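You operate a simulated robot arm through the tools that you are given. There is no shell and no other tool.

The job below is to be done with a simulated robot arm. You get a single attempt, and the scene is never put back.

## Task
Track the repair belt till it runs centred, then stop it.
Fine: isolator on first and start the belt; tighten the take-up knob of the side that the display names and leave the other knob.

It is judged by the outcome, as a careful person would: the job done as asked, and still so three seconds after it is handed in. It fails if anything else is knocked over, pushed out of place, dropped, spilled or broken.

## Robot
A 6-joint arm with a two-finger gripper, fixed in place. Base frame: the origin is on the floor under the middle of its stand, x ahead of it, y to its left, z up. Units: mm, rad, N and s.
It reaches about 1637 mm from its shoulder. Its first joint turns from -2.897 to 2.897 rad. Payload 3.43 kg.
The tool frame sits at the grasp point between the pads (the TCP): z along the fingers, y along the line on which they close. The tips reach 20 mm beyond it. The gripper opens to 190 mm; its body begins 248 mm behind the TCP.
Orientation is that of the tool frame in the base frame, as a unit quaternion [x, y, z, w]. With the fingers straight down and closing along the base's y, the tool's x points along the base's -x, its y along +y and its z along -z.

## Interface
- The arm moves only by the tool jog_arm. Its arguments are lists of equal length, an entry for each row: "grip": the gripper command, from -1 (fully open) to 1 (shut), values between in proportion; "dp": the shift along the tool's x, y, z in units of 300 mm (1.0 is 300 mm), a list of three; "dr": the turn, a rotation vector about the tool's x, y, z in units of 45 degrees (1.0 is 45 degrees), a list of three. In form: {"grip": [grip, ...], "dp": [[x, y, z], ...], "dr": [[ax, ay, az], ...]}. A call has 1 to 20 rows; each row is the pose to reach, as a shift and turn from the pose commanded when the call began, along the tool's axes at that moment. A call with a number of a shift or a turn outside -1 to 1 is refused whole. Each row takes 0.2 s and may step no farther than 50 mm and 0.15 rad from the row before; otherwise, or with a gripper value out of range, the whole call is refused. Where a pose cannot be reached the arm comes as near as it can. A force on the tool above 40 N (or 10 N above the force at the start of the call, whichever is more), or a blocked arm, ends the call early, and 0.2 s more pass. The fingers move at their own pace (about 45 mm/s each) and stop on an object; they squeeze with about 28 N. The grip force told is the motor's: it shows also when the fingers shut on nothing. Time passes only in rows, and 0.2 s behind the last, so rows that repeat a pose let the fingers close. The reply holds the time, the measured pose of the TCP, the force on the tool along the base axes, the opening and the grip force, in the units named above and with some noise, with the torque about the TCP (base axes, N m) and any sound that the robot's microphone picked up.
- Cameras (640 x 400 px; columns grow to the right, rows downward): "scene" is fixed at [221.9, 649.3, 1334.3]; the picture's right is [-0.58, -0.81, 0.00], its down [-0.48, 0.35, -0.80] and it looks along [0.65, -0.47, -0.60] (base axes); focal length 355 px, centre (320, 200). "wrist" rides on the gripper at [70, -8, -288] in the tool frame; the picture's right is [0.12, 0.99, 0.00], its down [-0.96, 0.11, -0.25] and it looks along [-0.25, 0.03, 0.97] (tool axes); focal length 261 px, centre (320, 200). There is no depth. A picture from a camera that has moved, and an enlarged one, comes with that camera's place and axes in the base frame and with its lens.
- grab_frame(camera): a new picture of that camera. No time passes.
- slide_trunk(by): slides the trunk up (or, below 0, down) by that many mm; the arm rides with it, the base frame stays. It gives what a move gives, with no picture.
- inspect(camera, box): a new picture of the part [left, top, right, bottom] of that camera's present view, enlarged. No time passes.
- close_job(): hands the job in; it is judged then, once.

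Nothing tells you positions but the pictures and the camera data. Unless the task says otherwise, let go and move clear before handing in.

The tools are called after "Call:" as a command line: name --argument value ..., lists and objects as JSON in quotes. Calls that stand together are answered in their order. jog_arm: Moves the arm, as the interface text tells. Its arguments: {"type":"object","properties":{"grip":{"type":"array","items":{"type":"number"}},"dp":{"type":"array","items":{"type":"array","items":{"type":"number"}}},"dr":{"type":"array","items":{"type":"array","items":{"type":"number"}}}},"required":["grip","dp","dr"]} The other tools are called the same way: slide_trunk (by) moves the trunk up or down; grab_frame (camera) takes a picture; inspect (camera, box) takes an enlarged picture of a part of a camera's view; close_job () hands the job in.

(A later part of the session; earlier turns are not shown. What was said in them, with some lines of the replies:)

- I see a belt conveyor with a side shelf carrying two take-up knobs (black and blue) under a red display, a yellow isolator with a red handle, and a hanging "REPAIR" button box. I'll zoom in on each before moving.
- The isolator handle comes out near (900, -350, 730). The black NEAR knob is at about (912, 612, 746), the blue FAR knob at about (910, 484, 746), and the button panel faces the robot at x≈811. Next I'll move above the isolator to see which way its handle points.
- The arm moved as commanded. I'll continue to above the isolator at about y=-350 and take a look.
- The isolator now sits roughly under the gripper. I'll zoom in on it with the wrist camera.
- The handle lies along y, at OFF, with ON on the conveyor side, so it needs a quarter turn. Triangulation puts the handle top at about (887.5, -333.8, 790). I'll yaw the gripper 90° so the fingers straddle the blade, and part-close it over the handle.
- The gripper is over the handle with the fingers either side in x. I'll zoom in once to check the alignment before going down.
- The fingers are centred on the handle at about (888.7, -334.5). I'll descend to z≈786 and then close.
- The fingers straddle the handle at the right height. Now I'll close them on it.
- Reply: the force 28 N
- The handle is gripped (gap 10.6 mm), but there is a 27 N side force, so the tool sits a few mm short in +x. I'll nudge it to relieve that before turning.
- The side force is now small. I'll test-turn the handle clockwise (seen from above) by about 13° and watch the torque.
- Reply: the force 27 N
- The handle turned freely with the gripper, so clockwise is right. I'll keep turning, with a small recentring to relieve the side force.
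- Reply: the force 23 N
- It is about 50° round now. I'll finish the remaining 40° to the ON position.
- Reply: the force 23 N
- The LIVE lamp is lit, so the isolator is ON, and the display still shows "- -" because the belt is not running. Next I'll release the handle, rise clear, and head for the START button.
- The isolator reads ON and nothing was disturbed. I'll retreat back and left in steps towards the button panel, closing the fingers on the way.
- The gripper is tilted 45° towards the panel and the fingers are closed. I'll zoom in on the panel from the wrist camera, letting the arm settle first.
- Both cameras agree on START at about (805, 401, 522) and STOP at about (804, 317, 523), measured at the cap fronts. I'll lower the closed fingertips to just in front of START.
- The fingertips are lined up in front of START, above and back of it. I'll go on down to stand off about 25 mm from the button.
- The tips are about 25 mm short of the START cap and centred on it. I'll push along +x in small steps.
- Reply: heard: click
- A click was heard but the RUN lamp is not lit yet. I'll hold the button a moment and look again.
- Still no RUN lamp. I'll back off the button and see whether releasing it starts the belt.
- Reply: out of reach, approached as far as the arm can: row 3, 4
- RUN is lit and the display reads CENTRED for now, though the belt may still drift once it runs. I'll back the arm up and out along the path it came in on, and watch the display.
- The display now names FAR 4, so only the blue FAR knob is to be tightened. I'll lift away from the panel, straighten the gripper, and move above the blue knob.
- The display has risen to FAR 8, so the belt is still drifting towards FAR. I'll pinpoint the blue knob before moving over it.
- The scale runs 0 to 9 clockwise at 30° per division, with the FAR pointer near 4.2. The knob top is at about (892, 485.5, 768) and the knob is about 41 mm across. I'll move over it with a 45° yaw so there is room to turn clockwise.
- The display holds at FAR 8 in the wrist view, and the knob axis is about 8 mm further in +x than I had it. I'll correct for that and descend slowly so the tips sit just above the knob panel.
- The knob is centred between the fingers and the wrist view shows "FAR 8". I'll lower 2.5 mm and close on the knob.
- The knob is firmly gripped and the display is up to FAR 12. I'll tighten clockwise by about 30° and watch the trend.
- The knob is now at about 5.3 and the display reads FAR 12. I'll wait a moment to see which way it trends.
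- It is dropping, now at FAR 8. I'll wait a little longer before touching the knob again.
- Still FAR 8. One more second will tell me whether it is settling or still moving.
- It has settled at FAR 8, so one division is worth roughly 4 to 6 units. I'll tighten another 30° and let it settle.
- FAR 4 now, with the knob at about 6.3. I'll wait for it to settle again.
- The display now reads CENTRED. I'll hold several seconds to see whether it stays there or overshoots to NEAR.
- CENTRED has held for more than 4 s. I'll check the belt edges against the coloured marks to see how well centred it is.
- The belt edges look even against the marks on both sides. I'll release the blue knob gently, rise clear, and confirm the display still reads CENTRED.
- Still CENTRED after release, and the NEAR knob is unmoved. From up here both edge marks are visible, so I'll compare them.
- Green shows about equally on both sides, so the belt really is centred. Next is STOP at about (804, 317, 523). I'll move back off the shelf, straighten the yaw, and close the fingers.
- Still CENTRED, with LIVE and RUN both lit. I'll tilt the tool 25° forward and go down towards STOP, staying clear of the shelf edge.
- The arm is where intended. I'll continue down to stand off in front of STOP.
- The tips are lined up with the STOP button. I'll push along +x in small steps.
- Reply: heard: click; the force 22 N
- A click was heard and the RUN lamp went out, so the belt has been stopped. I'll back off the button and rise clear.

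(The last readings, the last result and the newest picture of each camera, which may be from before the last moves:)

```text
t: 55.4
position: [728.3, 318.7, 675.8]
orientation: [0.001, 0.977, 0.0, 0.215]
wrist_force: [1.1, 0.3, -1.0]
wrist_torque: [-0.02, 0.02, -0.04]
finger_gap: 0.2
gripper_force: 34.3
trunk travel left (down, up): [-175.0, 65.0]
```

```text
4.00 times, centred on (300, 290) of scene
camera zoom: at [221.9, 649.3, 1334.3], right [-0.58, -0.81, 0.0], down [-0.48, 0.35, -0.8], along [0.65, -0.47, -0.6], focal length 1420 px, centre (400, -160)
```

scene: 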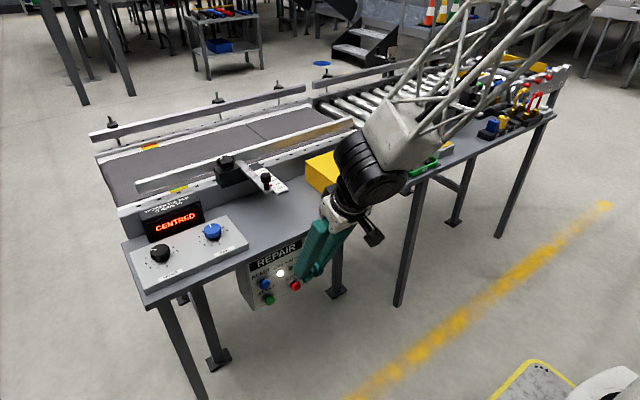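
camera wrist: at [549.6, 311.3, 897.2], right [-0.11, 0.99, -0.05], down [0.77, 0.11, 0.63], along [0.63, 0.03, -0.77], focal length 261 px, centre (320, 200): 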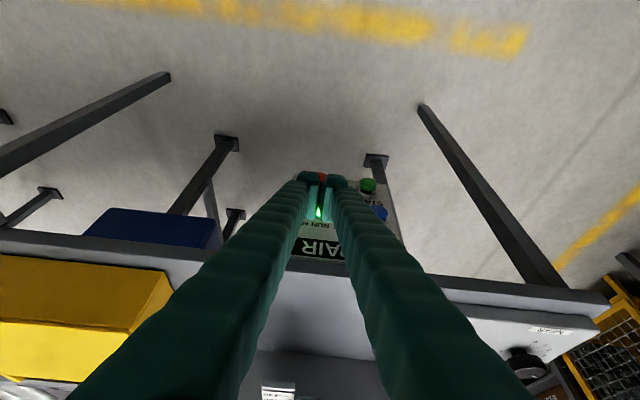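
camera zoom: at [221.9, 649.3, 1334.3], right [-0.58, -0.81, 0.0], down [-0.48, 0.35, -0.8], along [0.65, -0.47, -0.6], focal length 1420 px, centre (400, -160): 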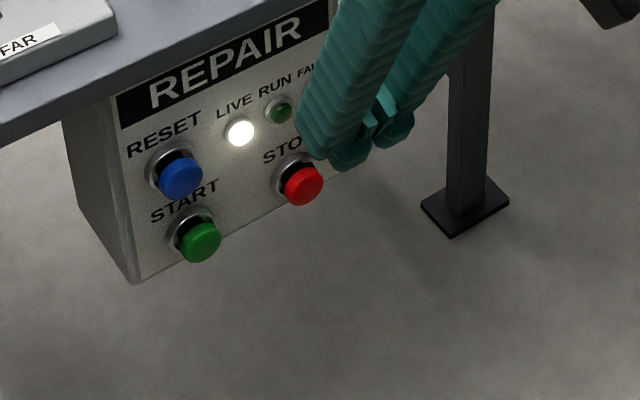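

RUN is dark, the display holds CENTRED, and STOP has popped back out. I'll retreat well clear and check that the belt seam stays still.

Call:
jog_arm --grip '[1, 1, 1, 1, 1, 1, 1]' --dp '[[-0.0304, 0, -0.1329], [-0.0609, 0, -0.2657], [-0.0913, 0, -0.3986], [-0.1217, 0, -0.5314], [-0.1521, 0, -0.6643], [-0.1826, 0, -0.7971], [-0.213, 0, -0.93]]' --dr '[[0, 0.0794, 0], [0, 0.1587, 0], [0, 0.2381, 0], [0, 0.3175, 0], [0, 0.3968, 0], [0, 0.4762, 0], [0, 0.5556, 0]]'

Call:
grab_frame --camera "scene"

Call:
jog_arm --grip '[1, 1, 1, 1, 1, 1]' --dp '[[0, 0, 0], [0, 0, 0], [0, 0, 0], [0, 0, 0], [0, 0, 0], [0, 0, 0]]' --dr '[[0, 0, 0], [0, 0, 0], [0, 0, 0], [0, 0, 0], [0, 0, 0], [0, 0, 0]]'

Call:
grab_frame --camera "scene"

Call:
inspect --camera "scene" --box '[380, 90, 560, 190]'

Call:
inspect --camera "scene" --box '[110, 180, 270, 300]'

Call:
inspect --camera "scene" --box '[220, 240, 380, 340]'

```text
t: 57.0
position: [667.4, 317.7, 956.1]
orientation: [0.0, 1.0, 0.0, -0.001]
wrist_force: [-0.6, 0.5, -0.3]
wrist_torque: [-0.03, 0.01, -0.03]
finger_gap: 0.3
gripper_force: 34.2
trunk travel left (down, up): [-175.0, 65.0]
```

```text
taken
```

scene: 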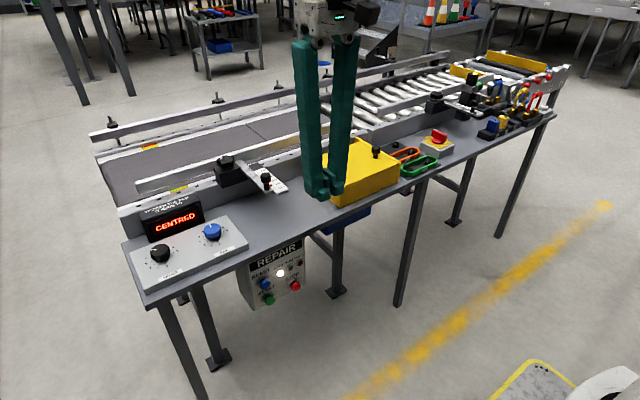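

```text
t: 58.4
position: [668.0, 319.1, 956.5]
orientation: [0.001, 1.0, 0.0, 0.0]
wrist_force: [-0.2, 0.3, 0.1]
wrist_torque: [-0.01, 0.01, -0.01]
finger_gap: 0.3
gripper_force: 34.1
trunk travel left (down, up): [-175.0, 65.0]
```

```text
taken
```

scene: 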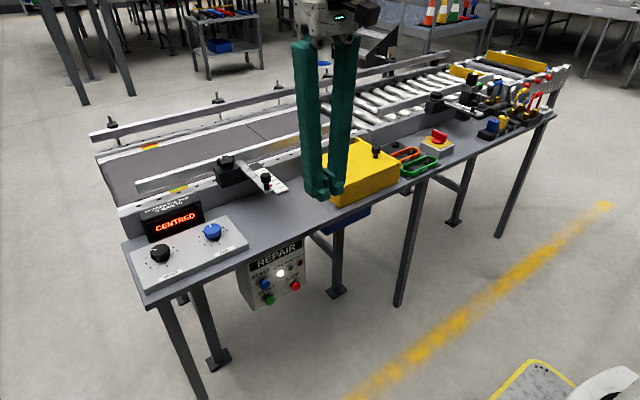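

```text
3.56 times, centred on (470, 140) of scene
camera zoom: at [221.9, 649.3, 1334.3], right [-0.58, -0.81, 0.0], down [-0.48, 0.35, -0.8], along [0.65, -0.47, -0.6], focal length 1262 px, centre (-213, 413)
```

zoom: 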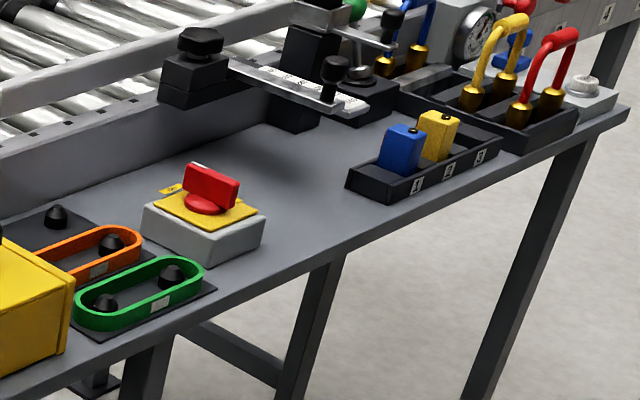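

```text
3.33 times, centred on (190, 240) of scene
camera zoom: at [221.9, 649.3, 1334.3], right [-0.58, -0.81, 0.0], down [-0.48, 0.35, -0.8], along [0.65, -0.47, -0.6], focal length 1183 px, centre (753, 67)
```

zoom: 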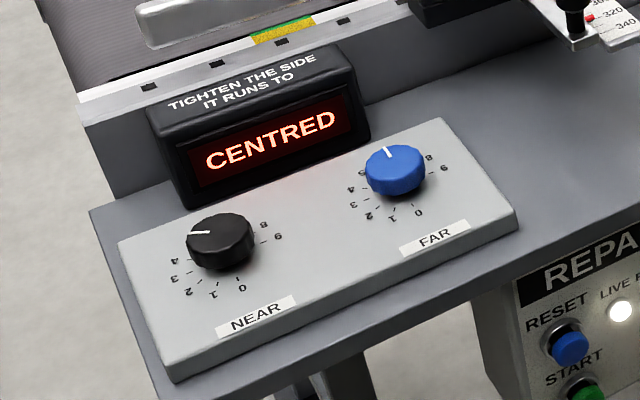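

```text
4.00 times, centred on (300, 290) of scene
camera zoom: at [221.9, 649.3, 1334.3], right [-0.58, -0.81, 0.0], down [-0.48, 0.35, -0.8], along [0.65, -0.47, -0.6], focal length 1420 px, centre (400, -160)
```

zoom: 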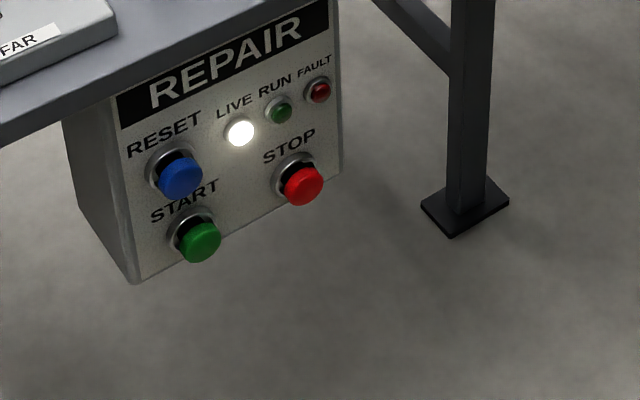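

The belt is stopped: the seam is in the same place in both frames, RUN and FAULT are dark, and the display reads CENTRED. The isolator is ON, only the FAR knob was turned, nothing else has moved and the arm is clear, so I'm handing in.

Call:
close_job

```text
The job is handed in.
```

The repair belt now runs centred and has been stopped, and the job is handed in; I haven't seen the judging result.

- **Isolator and start:** I turned the isolator to ON and the LIVE lamp lit. I then pressed START, and RUN lit once I let go of the button.
- **Tracking:** The display named FAR and climbed to FAR 12. I tightened only the blue FAR knob, from about 4.3 to about 6.3 on its scale. The NEAR knob was not touched.
- **Centred:** The display read CENTRED for more than ten seconds with the belt running, including after I let go of the knob. The green edge marks showed about equally on both sides.
- **Stopped:** After I pressed STOP, RUN went out and FAULT stayed dark. The belt seam did not move between two pictures about 1.4 s apart, and the display still read CENTRED.

I left the isolator ON, since the task didn't ask for it to be switched off. I saw nothing else moved or knocked over, and the arm was clear when I handed in.
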